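You operate a simulated robot arm through the tools that you are given. There is no shell and no other tool. Be economical: measure what you need, move in short steps, check, and stop when the job is done.

You run a simulated robot arm. Do the job below in one go: nothing can be reset, and whatever is moved stays where it is left.

TASK
Square up the 50 pcs stack in the stack holder and lock it.
Fine: on the end table; run both slides in till the sheets lie even, then turn the holder knob; leave the other stack.
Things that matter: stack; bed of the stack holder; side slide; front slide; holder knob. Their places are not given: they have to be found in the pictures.

It is judged by the outcome, as a careful person would: the job done as asked, and still so three seconds after it is handed in. It fails if anything else is knocked over, pushed out of place, dropped, spilled or broken.

THE ROBOT
A 6-joint arm with a two-finger parallel gripper, fixed in place. Base frame: the origin is at the foot of the arm, x ahead of it, y to its left, z up; the work surface is at about z = 0. Readings come in cm, degrees, newtons and seconds.
With the tool pointing down near the work surface it reaches from about 18 to 46 cm from the base axis. Its first joint turns from -70.0 to 70.0 degrees. Payload 1.9 kg.
The tool frame sits at the grasp point between the pads (the TCP): z along the fingers, y along the line on which they close. The tips reach 2.3 cm beyond it. The gripper opens to 9.4 cm. The fingers are 3.8 cm wide and 1 cm thick; the gripper's body (5.4 by 9.6 cm) begins 3.9 cm behind the TCP.
Orientation is that of the tool frame in the base frame, as a unit quaternion [w, x, y, z]. With the fingers straight down and closing along the base's y, the tool's x points along the base's -x, its y along +y and its z along -z.

THE INTERFACE
- The arm moves only by the tool send_rows. Its argument "deltas" is a list of rows, each a list of 3 entries, a list of its own where there are three numbers: the shift along the tool's x, y, z in units of 400 mm (1.0 is 400 mm), then the turn, a rotation vector about the tool's x, y, z in units of 60 degrees (1.0 is 60 degrees), then the closure, from 0 (fully open) to 1 (shut). In form: [[[dx, dy, dz], [rx, ry, rz], hand], ...]. A call has 1 to 20 rows; each row is the pose to reach, as a shift and turn from the pose commanded when the call began, along the tool's axes at that moment. A call with a number of a shift or a turn outside -1 to 1 is refused whole. A row lasts 0.2 s, in which the tool goes at most 5 cm and 8.6 degrees; a call with a longer step from one row to the next is refused whole, and so is a gripper value outside its range. A pose out of reach is approached as far as the arm can. The call stops where the force on the tool passes 50 N (or 10 N more than at its start, if that is more) or the arm is blocked; 0.2 s more then pass. The fingers move at their own pace (about 10.8 cm/s each) and stop on an object; they squeeze with about 31 N. The grip force told is the motor's: it shows also when the fingers shut on nothing. Time passes only in rows, and 0.2 s behind the last, so rows that repeat a pose let the fingers close. It gives the time, the measured TCP pose, the force on the tool (base axes), the opening and the grip force at its end, in the units of the frame above (readings bear some noise), and new pictures: "pictures" is both (left out), scene, wrist or none.
- Cameras (640 x 400 px; columns grow to the right, rows downward): "scene" is fixed at [5.86, 31.16, 43.13]; the picture's right is [-0.76, -0.65, 0.00], its down [-0.34, 0.40, -0.85] and it looks along [0.56, -0.64, -0.53] (base axes); focal length 221 px, centre (320, 200). "wrist" rides on the gripper at [-3.9, 0, -4.4] in the tool frame; the picture's right is [0.00, -1.00, 0.00], its down [0.97, 0.00, -0.24] and it looks along [0.24, 0.00, 0.97] (tool axes); focal length 218 px, centre (320, 200).
- measure_at(camera, pixels): for up to 12 pixels [column, row] of the newest picture of that camera ("zoom" is the newest enlarged one), the place [x, y, z] in the base frame of the surface seen there, good to about 0.2 cm. It takes no simulated time.
- zoom(camera, box): a new picture of the part [left, top, right, bottom] of that camera's present view, enlarged. It takes no simulated time.
- hand_in(): hands the job in; it is judged then, once.

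Keep the steps short. Do not move on a guess: measure, check each grasp and each placing, and mend mistakes. In all there are 80 turns and 120 pictures (those below and enlarged ones count). Leave the gripper open and the arm clear of the work at the hand-in unless told otherwise, and finish with a single line.

The tools are called by a JSON object that holds its "op" and its "data". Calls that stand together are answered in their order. send_rows: Moves the arm, as the interface text tells. Its arguments: {"type":"object","properties":{"deltas":{"type":"array","items":{"type":"array"}},"pictures":{"type":"string","enum":["both","scene","wrist","none"]}},"required":["deltas"]} The other tools are called the same way: measure_at (camera, pixels) gives the place of the surface under pixels of a picture; zoom (camera, box) takes an enlarged picture of a part of a camera's view; hand_in () hands the job in.

At the start:

```text
t: 0.0
tool_pos: [24.01, -8.89, 30.97]
orientation: [0.001, -0.001, 1.0, 0.0]
wrist_force: [-0.5, -0.5, -0.3]
gripper_width: 9.41
grasp_force: 0.0
```

scene: 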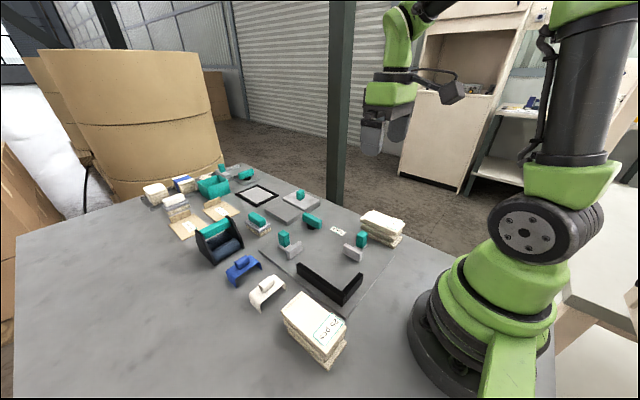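
wrist: 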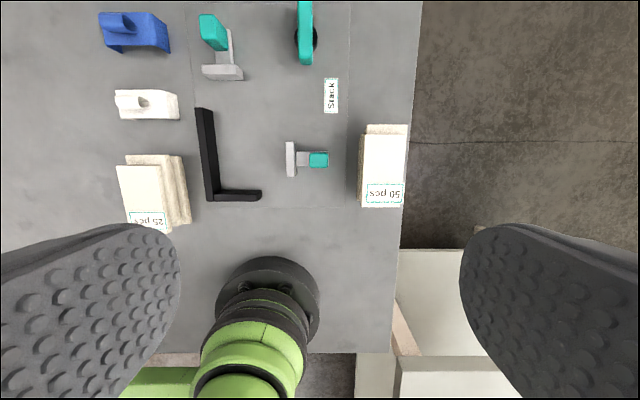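

I see two stacks beside a bed with a black L fence, two grey slides with teal grips, and a teal knob. I'll zoom in on both views first.

{"op": "zoom", "data": {"camera": "wrist", "box": [90, 0, 430, 220]}}

{"op": "zoom", "data": {"camera": "scene", "box": [220, 170, 420, 380]}}

{"op": "measure_at", "data": {"camera": "wrist", "pixels": [[383, 165], [365, 133], [408, 126], [405, 205], [361, 205], [205, 160], [235, 195], [290, 158], [318, 160], [222, 72], [213, 32], [305, 40]]}}

```text
1.82 times, centred on (260, 110) of wrist
```

zoom: 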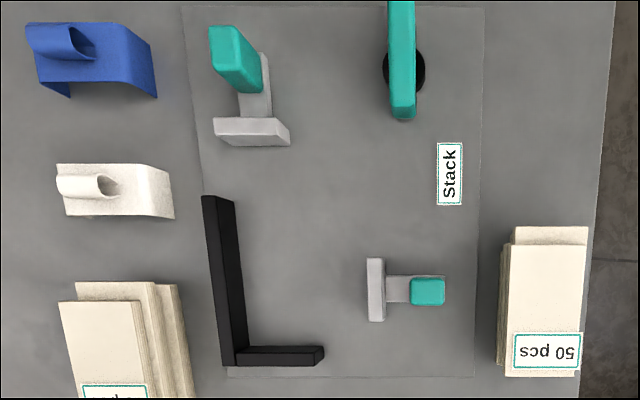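

```text
1.90 times, centred on (320, 275) of scene
```

zoom: 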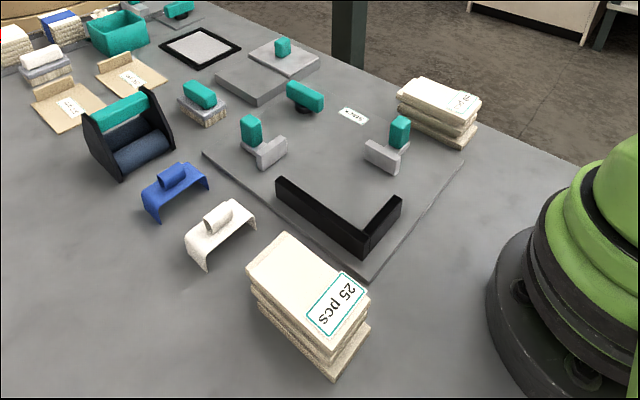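

```text
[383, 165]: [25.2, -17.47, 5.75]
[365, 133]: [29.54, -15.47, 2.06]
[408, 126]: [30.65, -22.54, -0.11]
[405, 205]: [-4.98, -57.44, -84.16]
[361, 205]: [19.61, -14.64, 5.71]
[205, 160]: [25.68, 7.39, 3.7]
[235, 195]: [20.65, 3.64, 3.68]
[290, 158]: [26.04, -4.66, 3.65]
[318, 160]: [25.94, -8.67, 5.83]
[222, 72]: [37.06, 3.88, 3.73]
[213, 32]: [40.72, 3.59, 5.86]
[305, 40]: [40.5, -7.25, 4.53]
```

The 50 pcs stack is to the right of the bed, at about (25, -17.5), and its top is near z = 5.75. The bed is empty, with the fence corner near (20.6, 7). I'll move the tool above the stack to measure it.

{"op": "send_rows", "data": {"deltas": [[[-0.0167, -0.0717, 0.0583], [0, 0, 0], 0], [[-0.0333, -0.1433, 0.1167], [0, 0, 0], 0], [[-0.05, -0.215, 0.175], [0, 0, 0], 0], [[-0.05, -0.215, 0.175], [0, 0, 0], 0]], "pictures": "wrist"}}

```text
t: 1.0
tool_pos: [25.9, -17.39, 23.95]
orientation: [0.0, 0.0, 1.0, 0.0]
wrist_force: [-0.4, -0.4, 0.2]
gripper_width: 9.4
grasp_force: 0.1
```

wrist: 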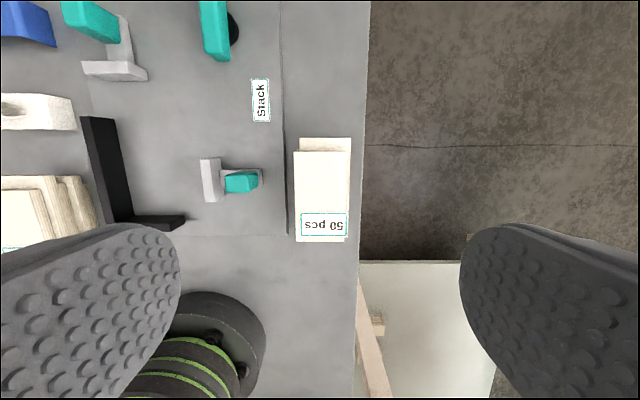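

The stack is now in the middle of the view. I'll zoom in on it.

{"op": "zoom", "data": {"camera": "wrist", "box": [260, 125, 380, 255]}}

{"op": "zoom", "data": {"camera": "scene", "box": [335, 200, 415, 255]}}

{"op": "measure_at", "data": {"camera": "wrist", "pixels": [[297, 153], [347, 154], [297, 238], [345, 238], [303, 142], [348, 142], [290, 190], [357, 190], [275, 200], [203, 180], [218, 180], [240, 182]]}}

```text
3.08 times, centred on (320, 190) of wrist
```

zoom: 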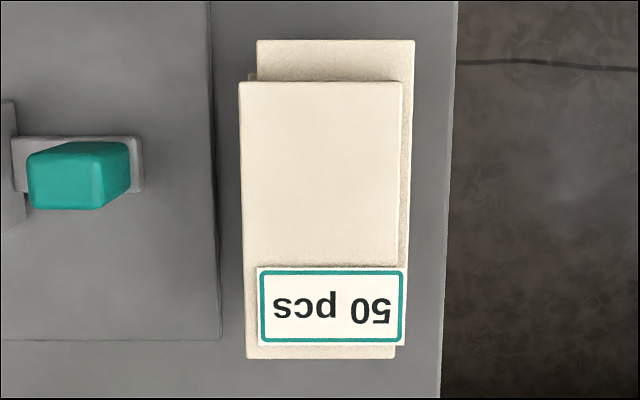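

```text
7.27 times, centred on (375, 228) of scene
```

zoom: 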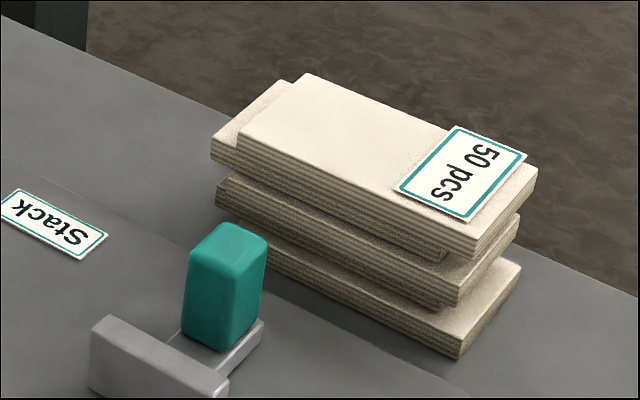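

```text
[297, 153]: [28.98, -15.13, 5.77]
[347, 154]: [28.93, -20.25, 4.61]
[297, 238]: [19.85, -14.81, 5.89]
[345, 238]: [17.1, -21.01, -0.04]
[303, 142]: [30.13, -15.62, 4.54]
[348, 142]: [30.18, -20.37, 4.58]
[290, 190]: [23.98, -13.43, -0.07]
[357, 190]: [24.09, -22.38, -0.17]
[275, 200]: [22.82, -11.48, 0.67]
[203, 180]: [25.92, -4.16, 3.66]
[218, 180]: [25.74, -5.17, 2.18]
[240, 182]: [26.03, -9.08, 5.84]
```

The stack is several loose slabs, about 5.4 cm wide. I'll measure the edges of each layer from the scene zoom, and the bed edge from the wrist view.

{"op": "measure_at", "data": {"camera": "zoom", "pixels": [[300, 168], [455, 245], [230, 158], [330, 225], [440, 262], [235, 200], [435, 292], [300, 270], [450, 345], [505, 275], [515, 225], [525, 190]]}}

{"op": "measure_at", "data": {"camera": "wrist", "pixels": [[283, 180], [285, 180], [287, 180], [293, 180], [295, 180], [350, 180], [352, 180], [354, 180], [287, 225], [294, 225], [362, 180], [365, 180]]}}

```text
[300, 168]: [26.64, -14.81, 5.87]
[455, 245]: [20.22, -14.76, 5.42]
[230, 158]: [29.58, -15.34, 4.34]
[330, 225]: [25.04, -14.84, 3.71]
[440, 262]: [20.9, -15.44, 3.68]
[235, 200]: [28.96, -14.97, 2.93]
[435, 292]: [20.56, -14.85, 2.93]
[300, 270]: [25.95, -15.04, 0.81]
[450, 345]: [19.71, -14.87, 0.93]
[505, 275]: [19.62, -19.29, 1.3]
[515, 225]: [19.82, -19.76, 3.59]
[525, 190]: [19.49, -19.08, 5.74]
```

```text
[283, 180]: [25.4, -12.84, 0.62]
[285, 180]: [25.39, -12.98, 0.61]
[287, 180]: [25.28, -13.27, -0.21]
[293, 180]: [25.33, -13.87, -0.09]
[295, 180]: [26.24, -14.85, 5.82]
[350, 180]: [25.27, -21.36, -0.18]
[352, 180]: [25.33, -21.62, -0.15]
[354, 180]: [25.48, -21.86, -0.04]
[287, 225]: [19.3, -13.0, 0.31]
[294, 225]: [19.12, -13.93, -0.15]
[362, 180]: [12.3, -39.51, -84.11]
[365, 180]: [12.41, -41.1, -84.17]
```

The layers' near edges lie between y = -14.75 and -15.4, and their far edges reach about -20.5. The bed edge is at y = -13.05. An opening of about 6.8 cm centred at y = -17.65 clears both. I'll hover at z = 10 with that opening and check.

{"op": "send_rows", "data": {"deltas": [[[0.0275, -0.0065, 0.1], [0, 0, 0], 0.277], [[0.0275, -0.0065, 0.2], [0, 0, 0], 0.277], [[0.0275, -0.0065, 0.29], [0, 0, 0], 0.277], [[0.0275, -0.0065, 0.349], [0, 0, 0], 0.277], [[0.0275, -0.0065, 0.349], [0, 0, 0], 0.277]], "pictures": "both"}}

```text
t: 2.2
tool_pos: [24.98, -17.55, 9.95]
orientation: [0.001, 0.001, 1.0, 0.0]
wrist_force: [0.1, 1.0, -0.2]
gripper_width: 6.82
grasp_force: 0.0
```

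scene: 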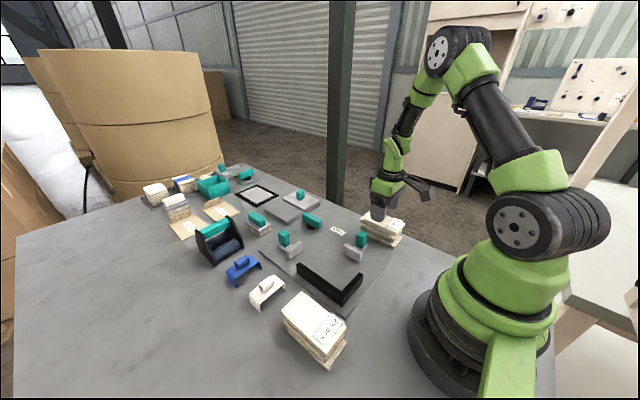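
wrist: 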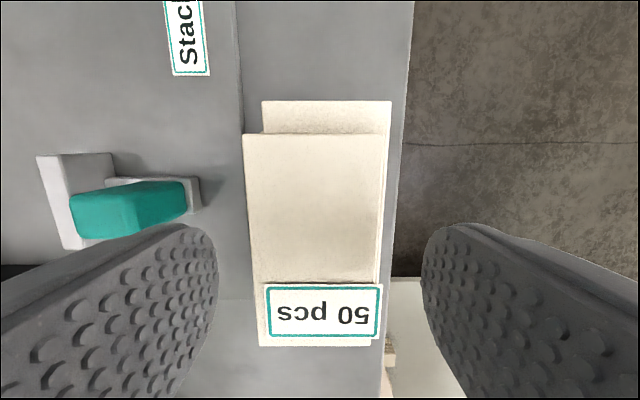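

The opening is 6.82 cm. I'll go down part way, to tips at about z = 3, with y shifted by -0.1, and check the clearances.

{"op": "send_rows", "data": {"deltas": [[[0.005, -0.0025, 0.04], [0, 0, 0], 0.277], [[0.005, -0.0025, 0.08], [0, 0, 0], 0.277], [[0.005, -0.0025, 0.115], [0, 0, 0], 0.277], [[0.005, -0.0025, 0.115], [0, 0, 0], 0.277]], "pictures": "both"}}

{"op": "zoom", "data": {"camera": "scene", "box": [335, 180, 425, 255]}}

```text
t: 3.2
tool_pos: [24.66, -17.62, 5.63]
orientation: [-0.001, 0.0, 1.0, 0.0]
wrist_force: [0.0, 0.2, 1.0]
gripper_width: 6.79
grasp_force: 0.1
```

scene: 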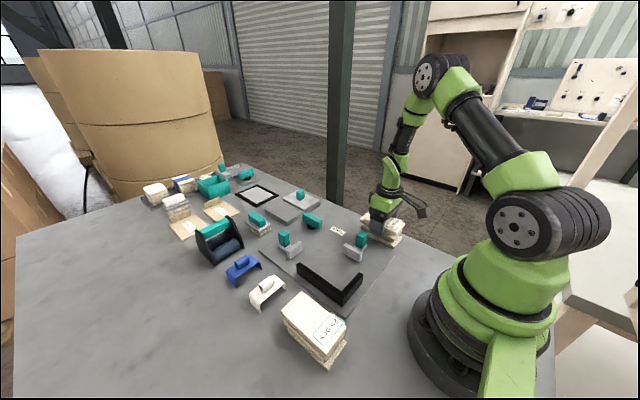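
wrist: 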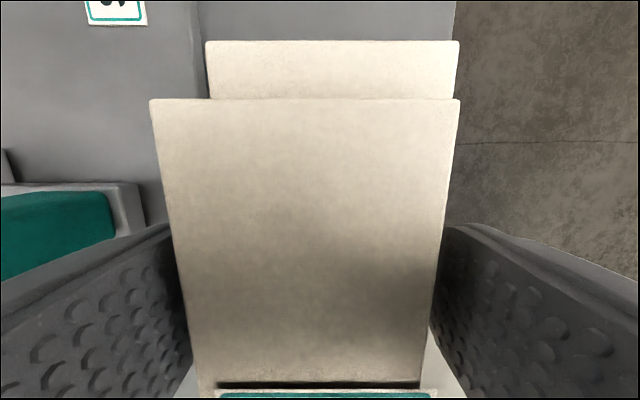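

```text
5.33 times, centred on (380, 218) of scene
```

zoom: 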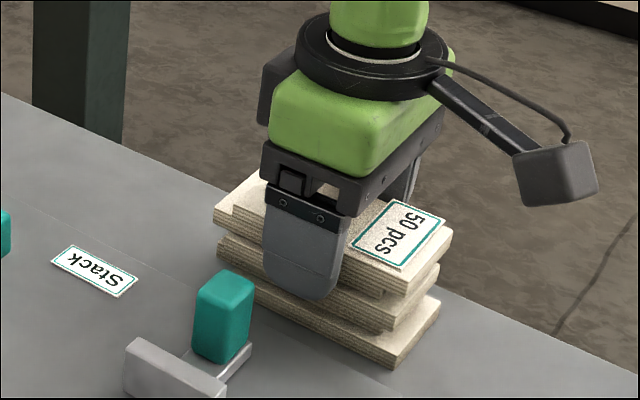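

Both fingers straddle the stack with clearance. I'll go down to TCP z of about 2.8, so the tips are near 0.5.

{"op": "send_rows", "data": {"deltas": [[[0, 0, 0.025], [0, 0, 0], 0.277], [[0, 0, 0.05], [0, 0, 0], 0.277], [[0, 0, 0.068], [0, 0, 0], 0.277], [[0, 0, 0.068], [0, 0, 0], 0.277], [[0, 0, 0.068], [0, 0, 0], 0.277]], "pictures": "scene"}}

{"op": "zoom", "data": {"camera": "scene", "box": [335, 180, 425, 255]}}

```text
t: 4.4
tool_pos: [24.58, -17.69, 2.89]
orientation: [0.0, 0.0, 1.0, 0.0]
wrist_force: [0.1, -0.4, -0.7]
gripper_width: 6.81
grasp_force: 0.1
```

scene: 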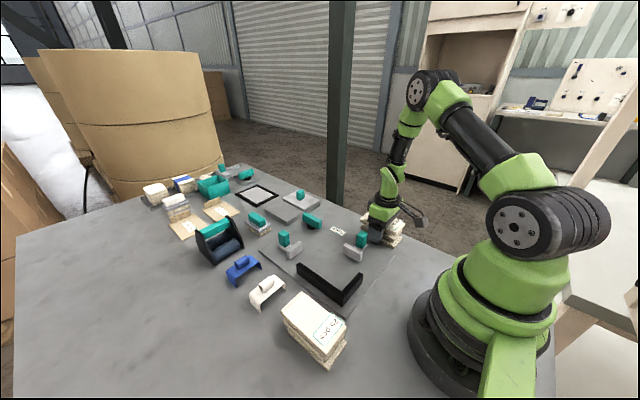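

```text
5.33 times, centred on (380, 218) of scene
```

zoom: 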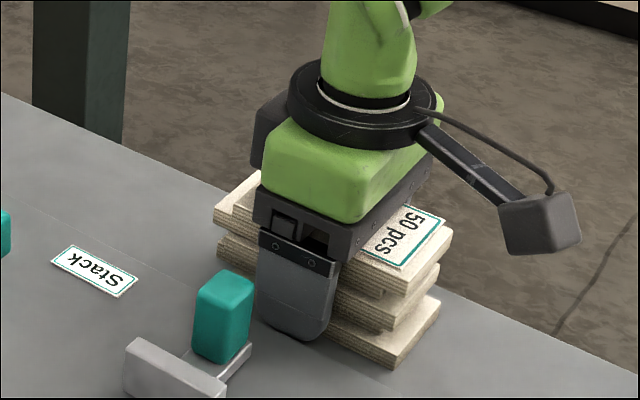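

No contact force. I'll close on the stack now.

{"op": "send_rows", "data": {"deltas": [[[0, 0, 0], [0, 0, 0], 0.35], [[0, 0, 0], [0, 0, 0], 0.4], [[0, 0, 0], [0, 0, 0], 0.45], [[0, 0, 0], [0, 0, 0], 0.6], [[0, 0, 0], [0, 0, 0], 0.8], [[0, 0, 0], [0, 0, 0], 0.8], [[0, 0, 0], [0, 0, 0], 0.8]], "pictures": "wrist"}}

{"op": "zoom", "data": {"camera": "scene", "box": [335, 180, 425, 255]}}

```text
t: 6.0
tool_pos: [24.62, -17.6, 2.79]
orientation: [-0.001, 0.0, 1.0, 0.0]
wrist_force: [0.0, 1.1, 2.2]
gripper_width: 5.56
grasp_force: 30.6
```

wrist: 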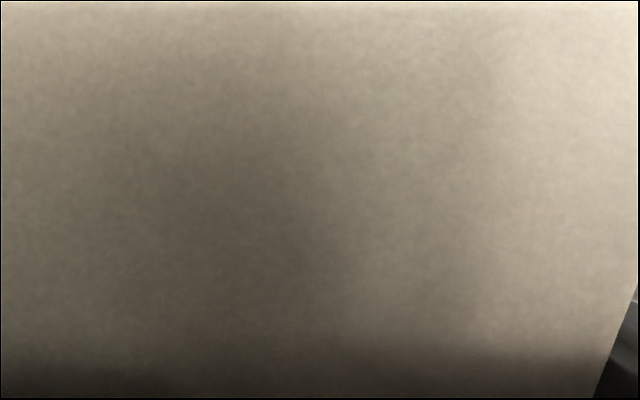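

```text
5.33 times, centred on (380, 218) of scene
```

zoom: 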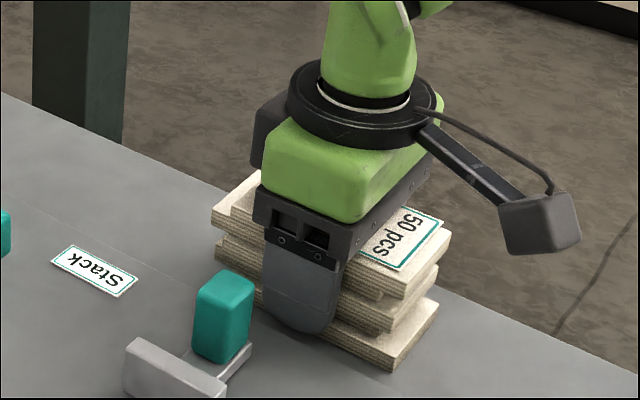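

It holds at 5.56 cm and 30.6 N. I'll lift slowly by 3 cm and check that every layer comes up.

{"op": "send_rows", "data": {"deltas": [[[0, 0, -0.015], [0, 0, 0], 0.8], [[0, 0, -0.03], [0, 0, 0], 0.8], [[0, 0, -0.045], [0, 0, 0], 0.8], [[0, 0, -0.06], [0, 0, 0], 0.8], [[0, 0, -0.075], [0, 0, 0], 0.8], [[0, 0, -0.075], [0, 0, 0], 0.8]], "pictures": "scene"}}

{"op": "zoom", "data": {"camera": "scene", "box": [335, 170, 425, 255]}}

```text
t: 7.4
tool_pos: [24.73, -17.75, 5.76]
orientation: [0.001, 0.001, 1.0, 0.001]
wrist_force: [0.6, 0.0, -0.9]
gripper_width: 5.57
grasp_force: 30.7
```

scene: 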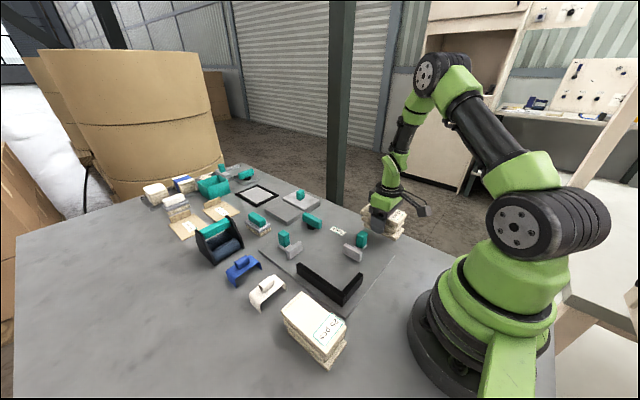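

```text
4.71 times, centred on (380, 212) of scene
```

zoom: 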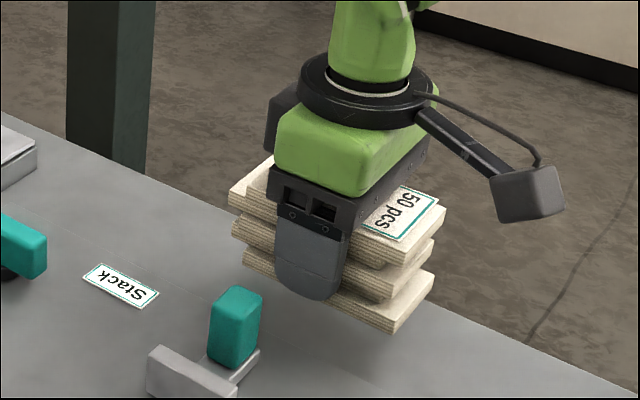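

All layers came up together. Before carrying, I'll measure the fence's inner faces and the slide faces in the scene view.

{"op": "zoom", "data": {"camera": "scene", "box": [250, 210, 400, 320]}}

```text
3.64 times, centred on (325, 265) of scene
```

zoom: 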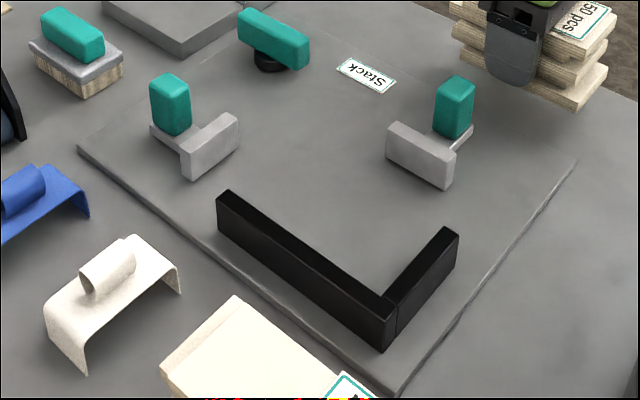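

{"op": "measure_at", "data": {"camera": "zoom", "pixels": [[231, 193], [300, 241], [384, 297], [422, 262], [444, 230], [210, 152], [185, 155], [238, 122], [420, 160], [392, 125], [447, 150], [300, 180]]}}

{"op": "measure_at", "data": {"camera": "zoom", "pixels": [[390, 255], [340, 225], [170, 90], [170, 115], [455, 90], [455, 115], [275, 38], [245, 15], [303, 45], [265, 68], [460, 150], [150, 130]]}}

```text
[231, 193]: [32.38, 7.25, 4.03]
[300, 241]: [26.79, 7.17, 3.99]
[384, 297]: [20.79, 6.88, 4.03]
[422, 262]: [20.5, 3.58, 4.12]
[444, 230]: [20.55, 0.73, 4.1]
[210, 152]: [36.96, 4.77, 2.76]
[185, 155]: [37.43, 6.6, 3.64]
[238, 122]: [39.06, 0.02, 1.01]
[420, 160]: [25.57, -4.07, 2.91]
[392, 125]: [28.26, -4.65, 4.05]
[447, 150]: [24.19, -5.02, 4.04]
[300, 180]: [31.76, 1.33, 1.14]
```

```text
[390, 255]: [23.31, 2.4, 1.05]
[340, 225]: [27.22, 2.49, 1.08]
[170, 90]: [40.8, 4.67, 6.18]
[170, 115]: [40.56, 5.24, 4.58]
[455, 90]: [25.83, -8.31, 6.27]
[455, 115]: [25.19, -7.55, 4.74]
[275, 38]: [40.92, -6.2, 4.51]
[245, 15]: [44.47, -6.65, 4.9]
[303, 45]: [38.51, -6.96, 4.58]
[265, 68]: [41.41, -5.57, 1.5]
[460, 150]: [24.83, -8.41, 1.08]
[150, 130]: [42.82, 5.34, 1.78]
```

The fence's inner faces are at about y = 6.8 and x = 21. The front slide face is at x ≈ 37 and the side slide face at y ≈ -4.1. I'll lift and carry the stack to above (26.8, 1.9).

{"op": "send_rows", "data": {"deltas": [[[0, 0, -0.045], [0, 0, 0], 0.8], [[0, 0, -0.09], [0, 0, 0], 0.8], [[0, 0.02, -0.13], [0, 0, 0], 0.8], [[-0.005, 0.07, -0.13], [0, 0, 0], 0.8], [[-0.01, 0.13, -0.13], [0, 0, 0], 0.8], [[-0.02, 0.19, -0.13], [0, 0, 0], 0.8], [[-0.03, 0.25, -0.13], [0, 0, 0], 0.8], [[-0.04, 0.31, -0.13], [0, 0, 0], 0.8], [[-0.045, 0.37, -0.13], [0, 0, 0], 0.8], [[-0.05, 0.42, -0.13], [0, 0, 0], 0.8], [[-0.055, 0.46, -0.13], [0, 0, 0], 0.8], [[-0.055, 0.489, -0.13], [0, 0, 0], 0.8], [[-0.055, 0.489, -0.13], [0, 0, 0], 0.8]], "pictures": "scene"}}

{"op": "zoom", "data": {"camera": "scene", "box": [250, 170, 400, 320]}}

```text
t: 10.2
tool_pos: [26.84, 1.8, 11.0]
orientation: [0.0, -0.001, 1.0, 0.0]
wrist_force: [-0.1, -0.2, -1.5]
gripper_width: 5.56
grasp_force: 30.8
```

scene: 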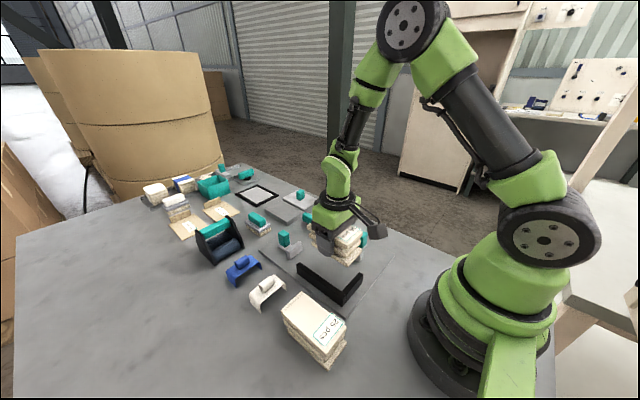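

```text
2.67 times, centred on (325, 245) of scene
```

zoom: 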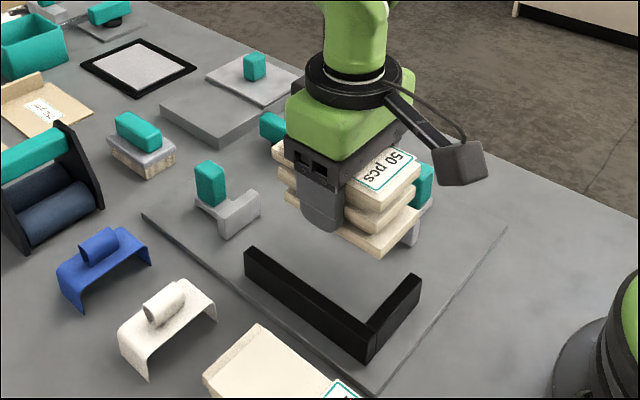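

The stack is held above the bed. I'll measure where its ends sit, to check the gap to the short fence.

{"op": "measure_at", "data": {"camera": "zoom", "pixels": [[374, 250], [410, 220], [372, 232], [412, 192], [375, 210], [285, 200], [280, 175], [276, 150], [350, 238]]}}

{"op": "send_rows", "data": {"deltas": [[[0, 0, 0.04], [0, 0, 0], 0.8], [[0, 0, 0.08], [0, 0, 0], 0.8], [[0, 0, 0.12], [0, 0, 0], 0.8], [[0, 0, 0.15], [0, 0, 0], 0.8], [[0, 0, 0.15], [0, 0, 0], 0.8]], "pictures": "both"}}

{"op": "zoom", "data": {"camera": "scene", "box": [250, 190, 400, 320]}}

```text
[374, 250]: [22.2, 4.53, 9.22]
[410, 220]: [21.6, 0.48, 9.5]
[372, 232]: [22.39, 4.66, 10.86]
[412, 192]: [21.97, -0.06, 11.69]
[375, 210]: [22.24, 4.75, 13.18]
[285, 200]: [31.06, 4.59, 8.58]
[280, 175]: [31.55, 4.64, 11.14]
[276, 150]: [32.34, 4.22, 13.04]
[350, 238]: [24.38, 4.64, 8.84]
```

```text
t: 11.4
tool_pos: [26.94, 1.71, 4.92]
orientation: [0.0, 0.0, 1.0, 0.0]
wrist_force: [-0.2, 0.3, -1.1]
gripper_width: 5.57
grasp_force: 30.4
```

scene: 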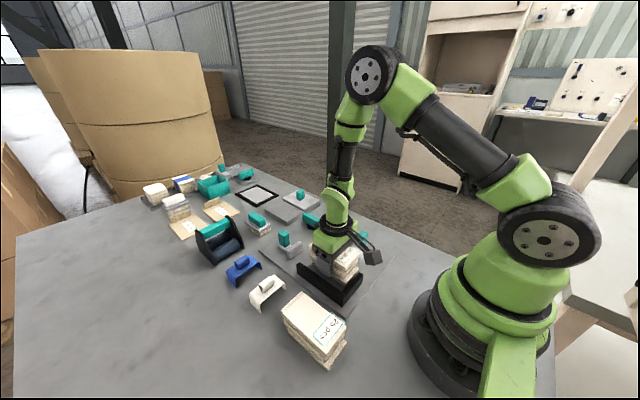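
wrist: 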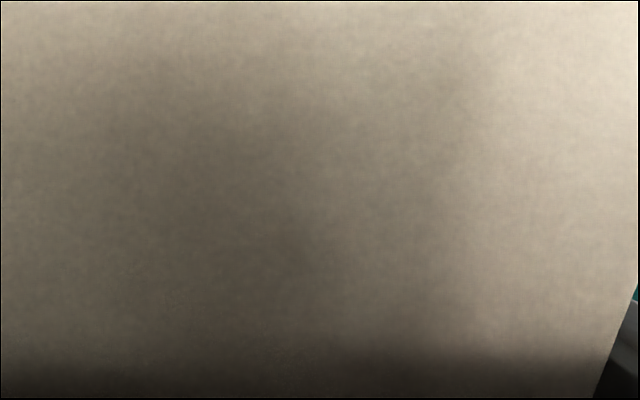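

```text
3.08 times, centred on (325, 255) of scene
```

zoom: 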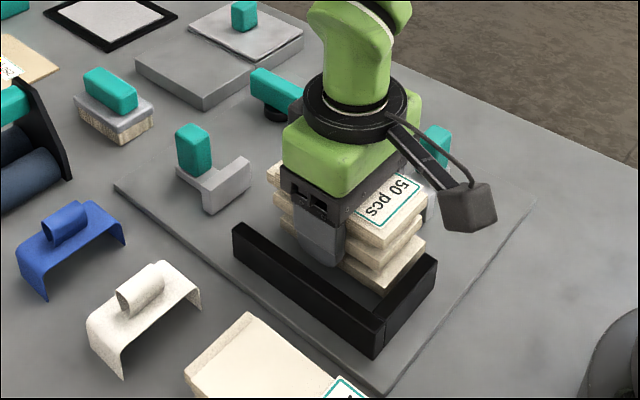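

The stack is inside the corner with clearance. I'll lower it slowly toward the bed, which is at about z = 0.7, and watch the force.

{"op": "send_rows", "data": {"deltas": [[[0, 0, 0.01], [0, 0, 0], 0.8], [[0, 0, 0.02], [0, 0, 0], 0.8], [[0, 0, 0.028], [0, 0, 0], 0.8], [[0, 0, 0.028], [0, 0, 0], 0.8], [[0, 0, 0.028], [0, 0, 0], 0.8]], "pictures": "none"}}

{"op": "send_rows", "data": {"deltas": [[[0, 0, 0.003], [0, 0, 0], 0.8], [[0, 0, 0.006], [0, 0, 0], 0.8], [[0, 0, 0.006], [0, 0, 0], 0.8]], "pictures": "none"}}

```text
t: 12.6
tool_pos: [26.9, 1.77, 3.88]
orientation: [0.0, 0.001, 1.0, 0.0]
wrist_force: [-0.1, -0.4, -0.9]
gripper_width: 5.57
grasp_force: 30.8
```

```text
t: 13.4
tool_pos: [26.77, 1.79, 3.71]
orientation: [-0.001, 0.001, 1.0, 0.0]
wrist_force: [-6.1, -5.3, 27.4]
gripper_width: 5.6
grasp_force: 30.8
```

The stack touched down at TCP z = 3.71, with 27 N upward. I'll open gently to 6.7 cm.

{"op": "send_rows", "data": {"deltas": [[[0, 0, -0.002], [0, 0, 0], 0.4], [[0, 0, -0.002], [0, 0, 0], 0.35], [[0, 0, -0.002], [0, 0, 0], 0.29], [[0, 0, -0.002], [0, 0, 0], 0.29]], "pictures": "scene"}}

{"op": "zoom", "data": {"camera": "scene", "box": [250, 190, 400, 320]}}

```text
t: 14.4
tool_pos: [26.94, 1.81, 3.63]
orientation: [0.0, 0.001, 1.0, 0.0]
wrist_force: [-0.9, 0.2, 0.1]
gripper_width: 6.65
grasp_force: 0.1
```

scene: 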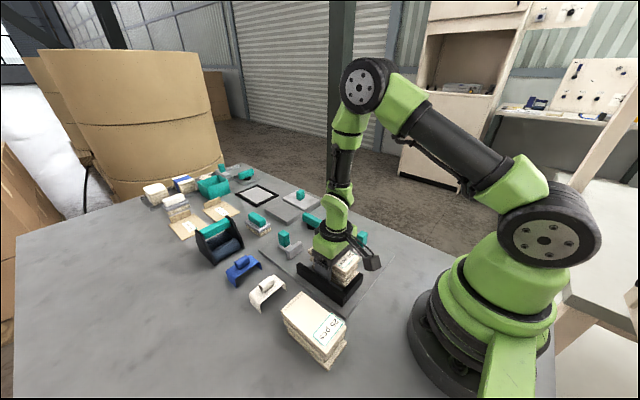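

```text
3.08 times, centred on (325, 255) of scene
```

zoom: 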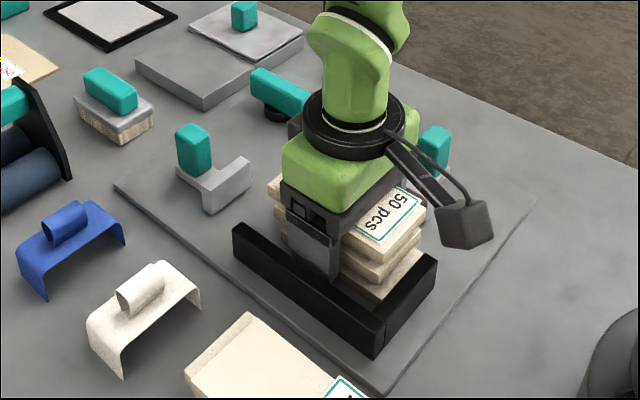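

The stack is free and resting on the bed. I'll raise the tool straight up to z of about 22 and look down.

{"op": "send_rows", "data": {"deltas": [[[0, 0, -0.03], [0, 0, 0], 0.29], [[0, 0, -0.07], [0, 0, 0], 0.29], [[0, 0, -0.15], [0, 0, 0], 0.29], [[0, 0, -0.25], [0, 0, 0], 0.29], [[0, 0.0, -0.35], [0, 0, 0], 0.29], [[0, 0, -0.46], [0, 0, 0], 0.29], [[0, 0, -0.46], [0, 0, 0], 0.29]], "pictures": "wrist"}}

{"op": "zoom", "data": {"camera": "wrist", "box": [180, 40, 460, 240]}}

{"op": "zoom", "data": {"camera": "scene", "box": [250, 190, 400, 320]}}

```text
t: 16.0
tool_pos: [26.99, 1.75, 22.09]
orientation: [0.0, 0.0, 1.0, 0.0]
wrist_force: [0.8, 0.3, -0.6]
gripper_width: 6.66
grasp_force: 0.0
```

wrist: 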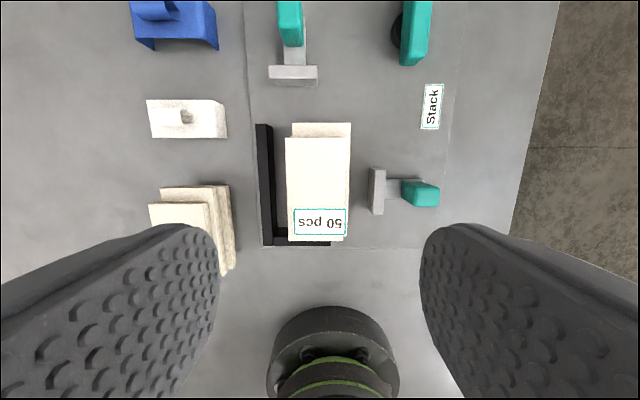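

```text
2.00 times, centred on (320, 140) of wrist
```

zoom: 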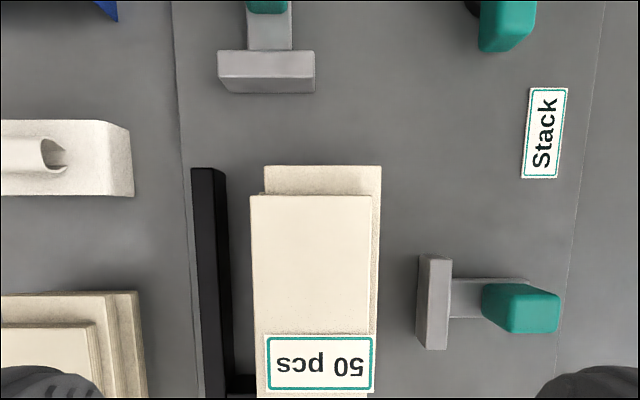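

```text
3.08 times, centred on (325, 255) of scene
```

zoom: 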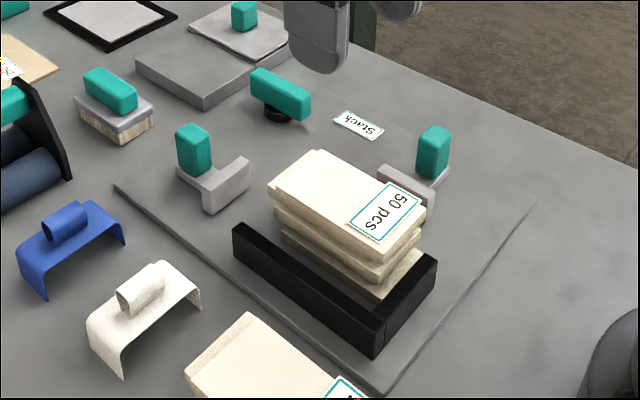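

The stack is resting in the corner area as expected. I'll measure the side slide's teal grip and both plates from the wrist view.

{"op": "measure_at", "data": {"camera": "wrist", "pixels": [[405, 193], [420, 193], [420, 183], [420, 204], [437, 194], [390, 195], [378, 190], [372, 190], [288, 20], [288, 42], [293, 74], [415, 30]]}}

{"op": "measure_at", "data": {"camera": "wrist", "pixels": [[262, 180], [271, 180], [276, 180], [290, 180], [345, 160], [349, 160], [320, 140], [320, 126], [300, 244], [320, 238], [301, 60], [412, 195]]}}

```text
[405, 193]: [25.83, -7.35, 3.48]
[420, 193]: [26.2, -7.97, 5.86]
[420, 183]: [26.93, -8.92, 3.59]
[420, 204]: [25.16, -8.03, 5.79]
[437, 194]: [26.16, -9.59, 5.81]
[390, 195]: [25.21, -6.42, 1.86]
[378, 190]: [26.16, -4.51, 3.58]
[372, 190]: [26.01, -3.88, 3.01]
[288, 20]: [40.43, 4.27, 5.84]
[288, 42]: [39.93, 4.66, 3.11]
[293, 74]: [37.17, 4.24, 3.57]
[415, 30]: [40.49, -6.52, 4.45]
```

```text
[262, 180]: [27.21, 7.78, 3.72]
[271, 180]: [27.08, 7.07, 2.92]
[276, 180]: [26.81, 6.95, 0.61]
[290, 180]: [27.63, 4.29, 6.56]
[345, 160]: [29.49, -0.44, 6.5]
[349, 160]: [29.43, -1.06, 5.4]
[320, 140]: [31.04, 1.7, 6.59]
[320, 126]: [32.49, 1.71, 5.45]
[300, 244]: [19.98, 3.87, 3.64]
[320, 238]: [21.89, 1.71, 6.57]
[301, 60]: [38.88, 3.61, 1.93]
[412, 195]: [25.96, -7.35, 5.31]
```

The side grip is centred at about (26.05, -8.5), measures 1.9 × 2.4 cm and has its top at z = 5.85. I'll go above it with a 3.8 cm opening.

{"op": "send_rows", "data": {"deltas": [[[0.006, -0.064, 0.04], [0, 0, 0], 0.45], [[0.012, -0.13, 0.1], [0, 0, 0], 0.596], [[0.018, -0.2, 0.17], [0, 0, 0], 0.596], [[0.0235, -0.256, 0.25], [0, 0, 0], 0.596], [[0.0235, -0.256, 0.3], [0, 0, 0], 0.596], [[0.0235, -0.256, 0.3], [0, 0, 0], 0.596]], "pictures": "both"}}

{"op": "zoom", "data": {"camera": "scene", "box": [280, 170, 420, 290]}}

```text
t: 17.4
tool_pos: [25.64, -8.52, 10.01]
orientation: [0.0, 0.0, 1.0, 0.0]
wrist_force: [-0.2, -0.2, 0.2]
gripper_width: 3.81
grasp_force: 0.0
```

scene: 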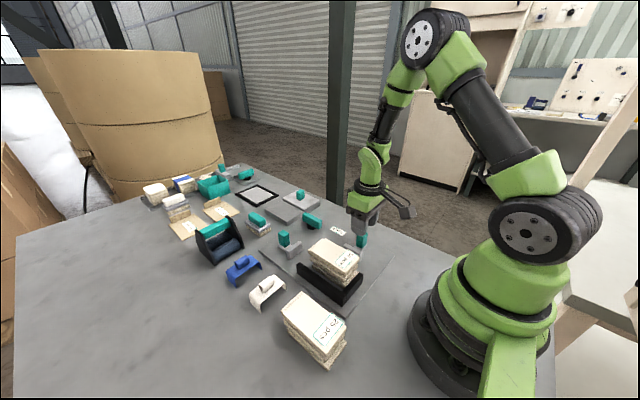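
wrist: 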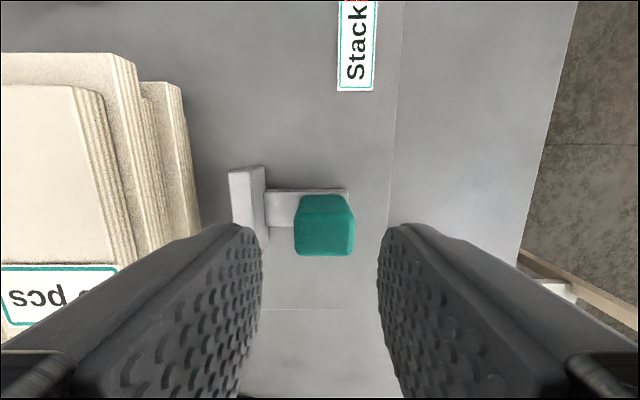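

```text
3.33 times, centred on (350, 230) of scene
```

zoom: 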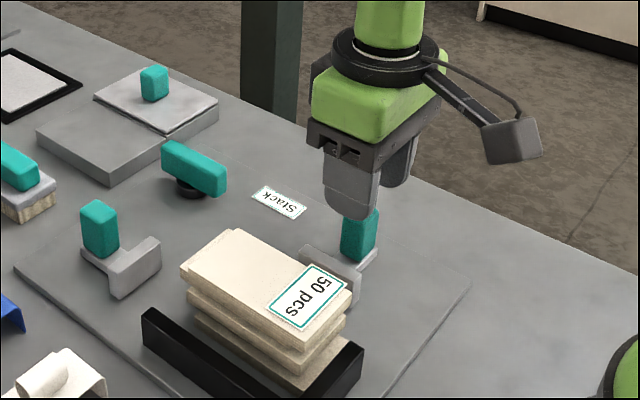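

The grip lies between the fingers. I'll go down to TCP z = 5, shifting x to 26.05.

{"op": "send_rows", "data": {"deltas": [[[-0.006, 0, 0.03], [0, 0, 0], 0.596], [[-0.006, 0, 0.06], [0, 0, 0], 0.596], [[-0.006, 0, 0.09], [0, 0, 0], 0.596], [[-0.006, 0, 0.122], [0, 0, 0], 0.596], [[-0.006, 0, 0.122], [0, 0, 0], 0.596]], "pictures": "both"}}

{"op": "zoom", "data": {"camera": "scene", "box": [280, 170, 420, 290]}}

```text
t: 18.6
tool_pos: [26.29, -8.54, 5.2]
orientation: [0.0, 0.0, 1.0, 0.0]
wrist_force: [0.2, 0.0, -0.1]
gripper_width: 3.8
grasp_force: 0.1
```

scene: 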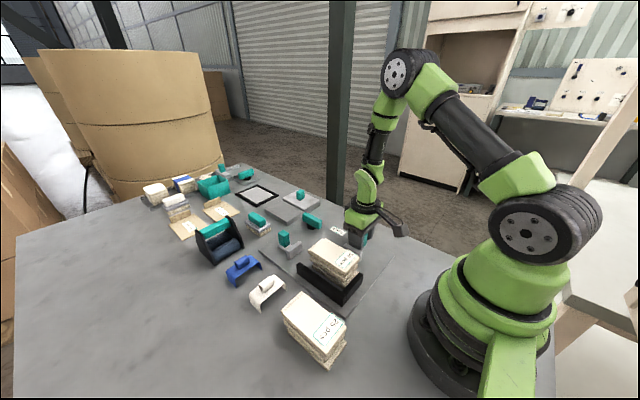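
wrist: 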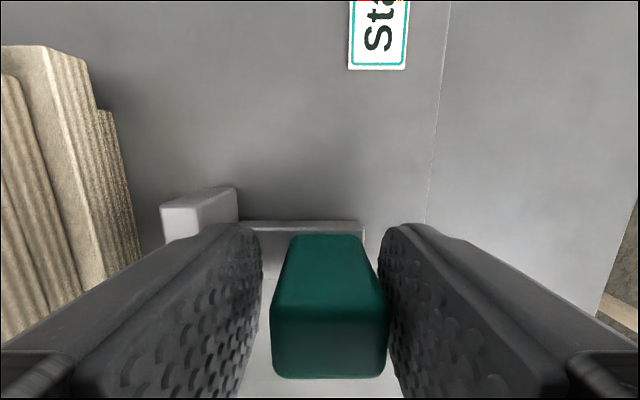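

```text
3.33 times, centred on (350, 230) of scene
```

zoom: 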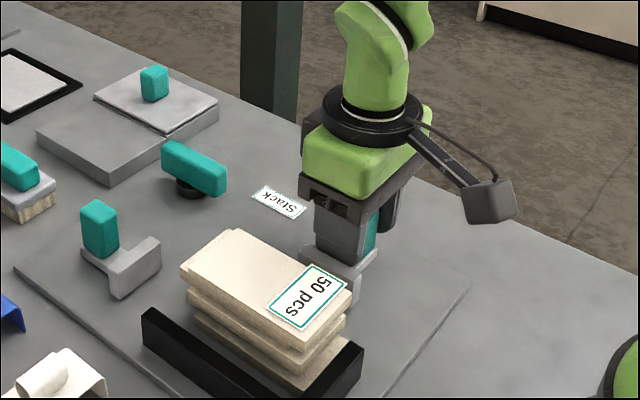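

The fingers straddle the grip, so I'll close on it.

{"op": "send_rows", "data": {"deltas": [[[0, 0, 0], [0, 0, 0], 0.65], [[0, 0, 0], [0, 0, 0], 0.7], [[0, 0, 0], [0, 0, 0], 0.8], [[0, 0, 0], [0, 0, 0], 0.9], [[0, 0, 0], [0, 0, 0], 0.9]], "pictures": "wrist"}}

```text
t: 19.8
tool_pos: [26.16, -8.5, 5.1]
orientation: [0.0, 0.0, 1.0, 0.0]
wrist_force: [1.7, 1.2, -2.5]
gripper_width: 2.58
grasp_force: 45.5
```

wrist: 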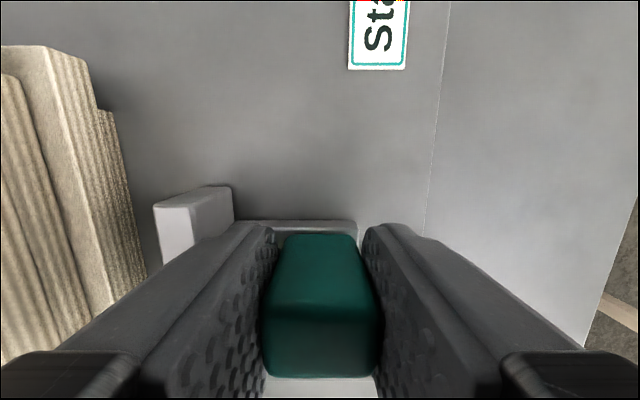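

Gripped at 2.58 cm. I'll push the side slide 3 cm along +y, slowly, and check how it tracks.

{"op": "send_rows", "data": {"deltas": [[[0, 0.0125, 0], [0, 0, 0], 0.9], [[0, 0.025, 0], [0, 0, 0], 0.9], [[0, 0.0375, 0], [0, 0, 0], 0.9], [[0, 0.05, 0], [0, 0, 0], 0.9], [[0, 0.0625, 0], [0, 0, 0], 0.9], [[0, 0.075, 0], [0, 0, 0], 0.9], [[0, 0.075, 0], [0, 0, 0], 0.9]], "pictures": "both"}}

{"op": "zoom", "data": {"camera": "scene", "box": [270, 190, 410, 310]}}

```text
t: 21.4
tool_pos: [26.1, -5.6, 5.2]
orientation: [-0.001, 0.0, 1.0, 0.0]
wrist_force: [-19.1, -0.1, -3.7]
gripper_width: 2.56
grasp_force: 45.2
```

scene: 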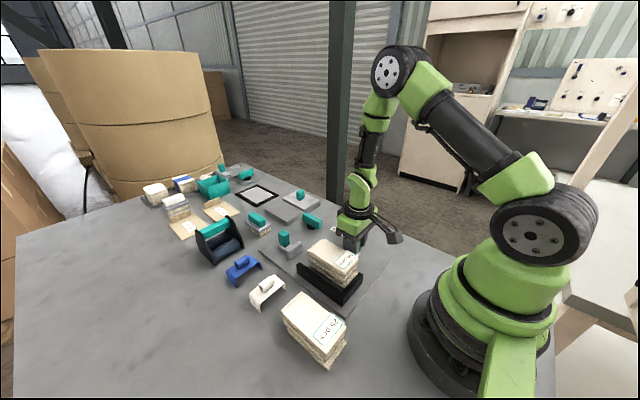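
wrist: 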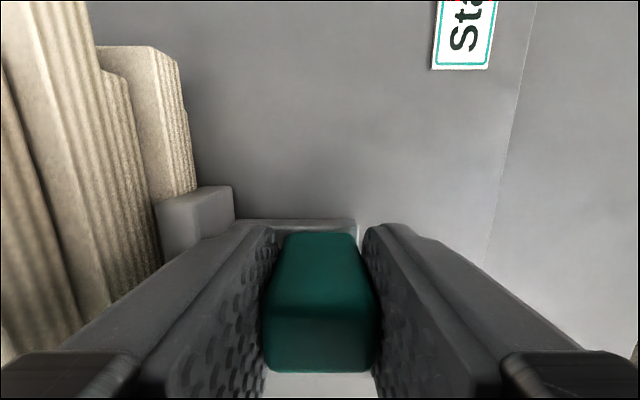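

```text
3.33 times, centred on (340, 250) of scene
```

zoom: 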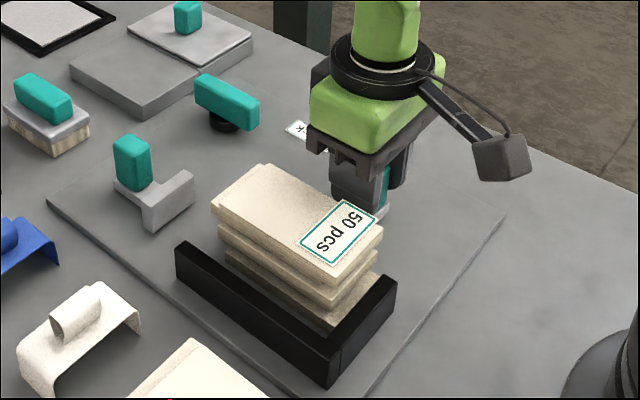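

The slide moves freely, but there is a -19 N side load in x. I'll ease x by about -0.15 and keep pushing in smaller steps.

{"op": "send_rows", "data": {"deltas": [[[0.004, 0.0, 0], [0, 0, 0], 0.9], [[0.004, 0.01, 0], [0, 0, 0], 0.9], [[0.004, 0.02, 0], [0, 0, 0], 0.9], [[0.004, 0.03, 0], [0, 0, 0], 0.9], [[0.004, 0.0375, 0], [0, 0, 0], 0.9], [[0.004, 0.0375, 0], [0, 0, 0], 0.9]], "pictures": "both"}}

{"op": "zoom", "data": {"camera": "scene", "box": [270, 190, 410, 310]}}

```text
t: 22.8
tool_pos: [26.11, -3.97, 5.26]
orientation: [0.002, 0.0, 1.0, 0.0]
wrist_force: [-0.3, -0.8, 34.7]
gripper_width: 2.59
grasp_force: 45.0
```

scene: 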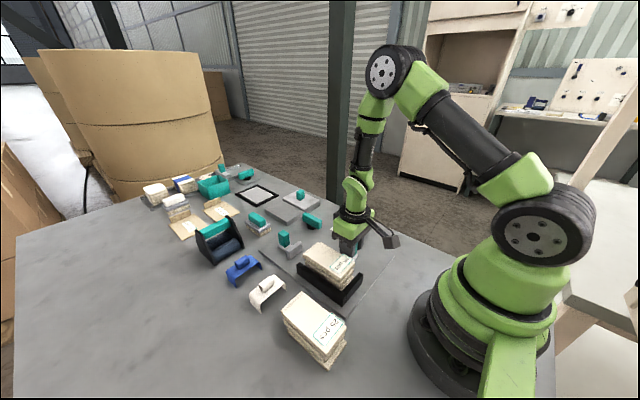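
wrist: 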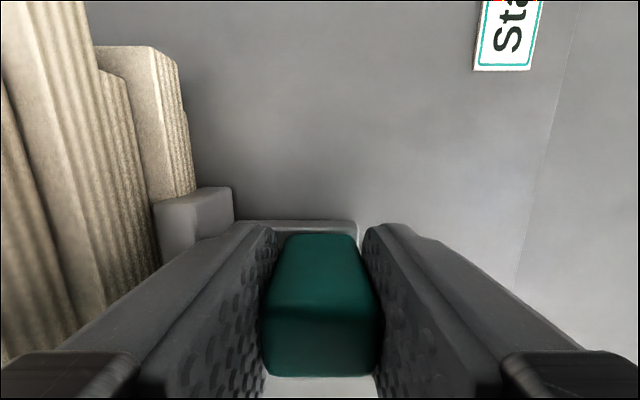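

```text
3.33 times, centred on (340, 250) of scene
```

zoom: 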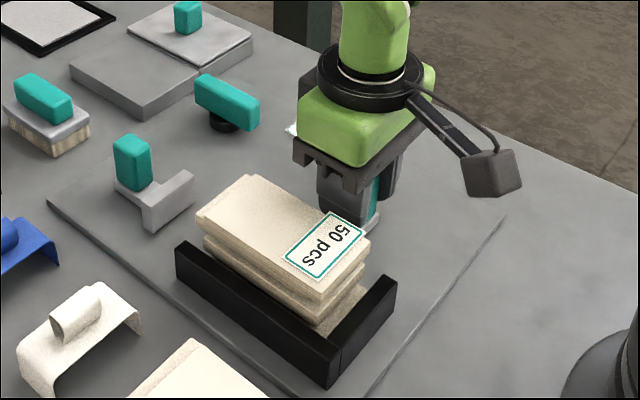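

The whole stack is moving with the slide. There is a 35 N vertical load, so I'll lift the command about 0.15 cm and keep pushing.

{"op": "send_rows", "data": {"deltas": [[[0, 0.0, -0.004], [0, 0, 0], 0.9], [[0, 0.008, -0.004], [0, 0, 0], 0.9], [[0, 0.016, -0.004], [0, 0, 0], 0.9], [[0, 0.022, -0.004], [0, 0, 0], 0.9], [[0, 0.022, -0.004], [0, 0, 0], 0.9]], "pictures": "both"}}

{"op": "zoom", "data": {"camera": "scene", "box": [270, 190, 410, 310]}}

```text
t: 24.1
tool_pos: [26.06, -3.34, 5.26]
orientation: [0.001, 0.0, 1.0, 0.001]
wrist_force: [1.2, -11.9, -0.5]
gripper_width: 2.57
grasp_force: 45.2
stopped in row 5: the force on the tool passed its limit (the readings are from after the stop); the commanded pose is now the measured one
```

scene: 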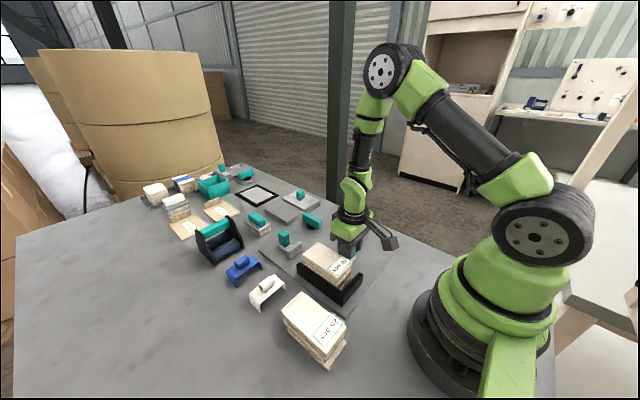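
wrist: 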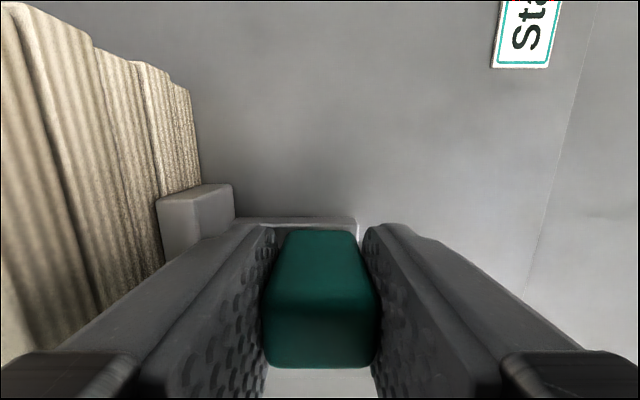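

```text
3.33 times, centred on (340, 250) of scene
```

zoom: 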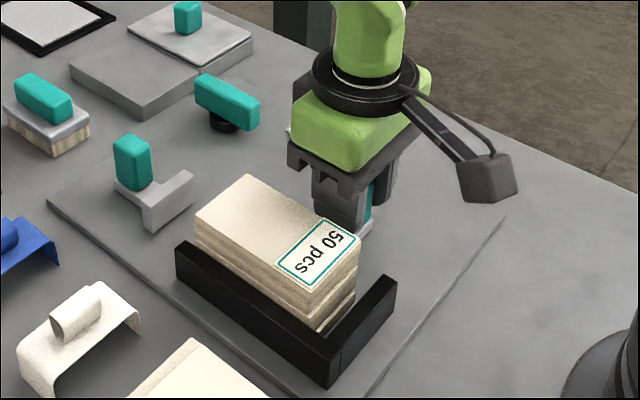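

The slide stopped hard with the stack against the long fence, and the layers now look nearly even. I'll release the side grip and rise to inspect.

{"op": "send_rows", "data": {"deltas": [[[0, 0, 0], [0, 0, 0], 0.7], [[0, -0.002, 0], [0, 0, 0], 0.6], [[0, -0.004, 0], [0, 0, 0], 0.596], [[0, -0.004, -0.05], [0, 0, 0], 0.596], [[0, -0.004, -0.12], [0, 0, 0], 0.596], [[0, 0.04, -0.22], [0, 0, 0], 0.596], [[0, 0.09, -0.32], [0, 0, 0], 0.596], [[0, 0.12, -0.42], [0, 0, 0], 0.596], [[0, 0.12, -0.42], [0, 0, 0], 0.596]], "pictures": "wrist"}}

{"op": "zoom", "data": {"camera": "wrist", "box": [200, 0, 440, 260]}}

{"op": "zoom", "data": {"camera": "scene", "box": [270, 190, 410, 310]}}

```text
t: 26.1
tool_pos: [25.74, 1.47, 22.41]
orientation: [0.001, 0.0, 1.0, -0.001]
wrist_force: [0.2, -0.1, -0.3]
gripper_width: 3.72
grasp_force: 0.1
```

wrist: 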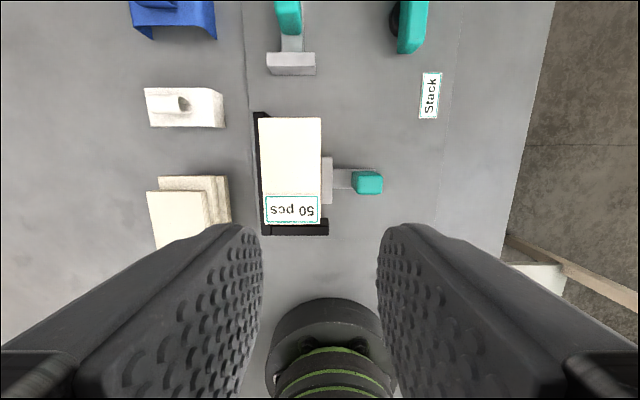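

```text
1.54 times, centred on (320, 130) of wrist
```

zoom: 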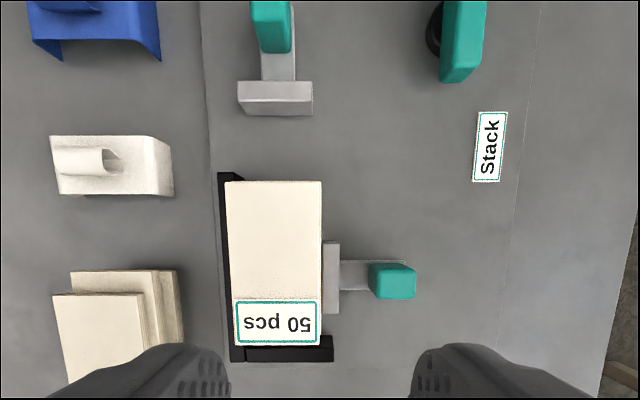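

```text
3.33 times, centred on (340, 250) of scene
```

zoom: 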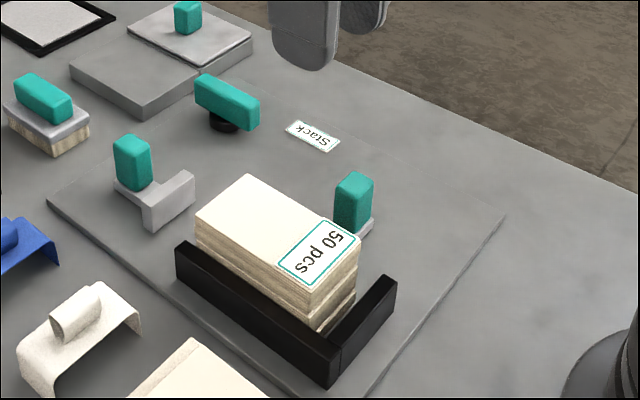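

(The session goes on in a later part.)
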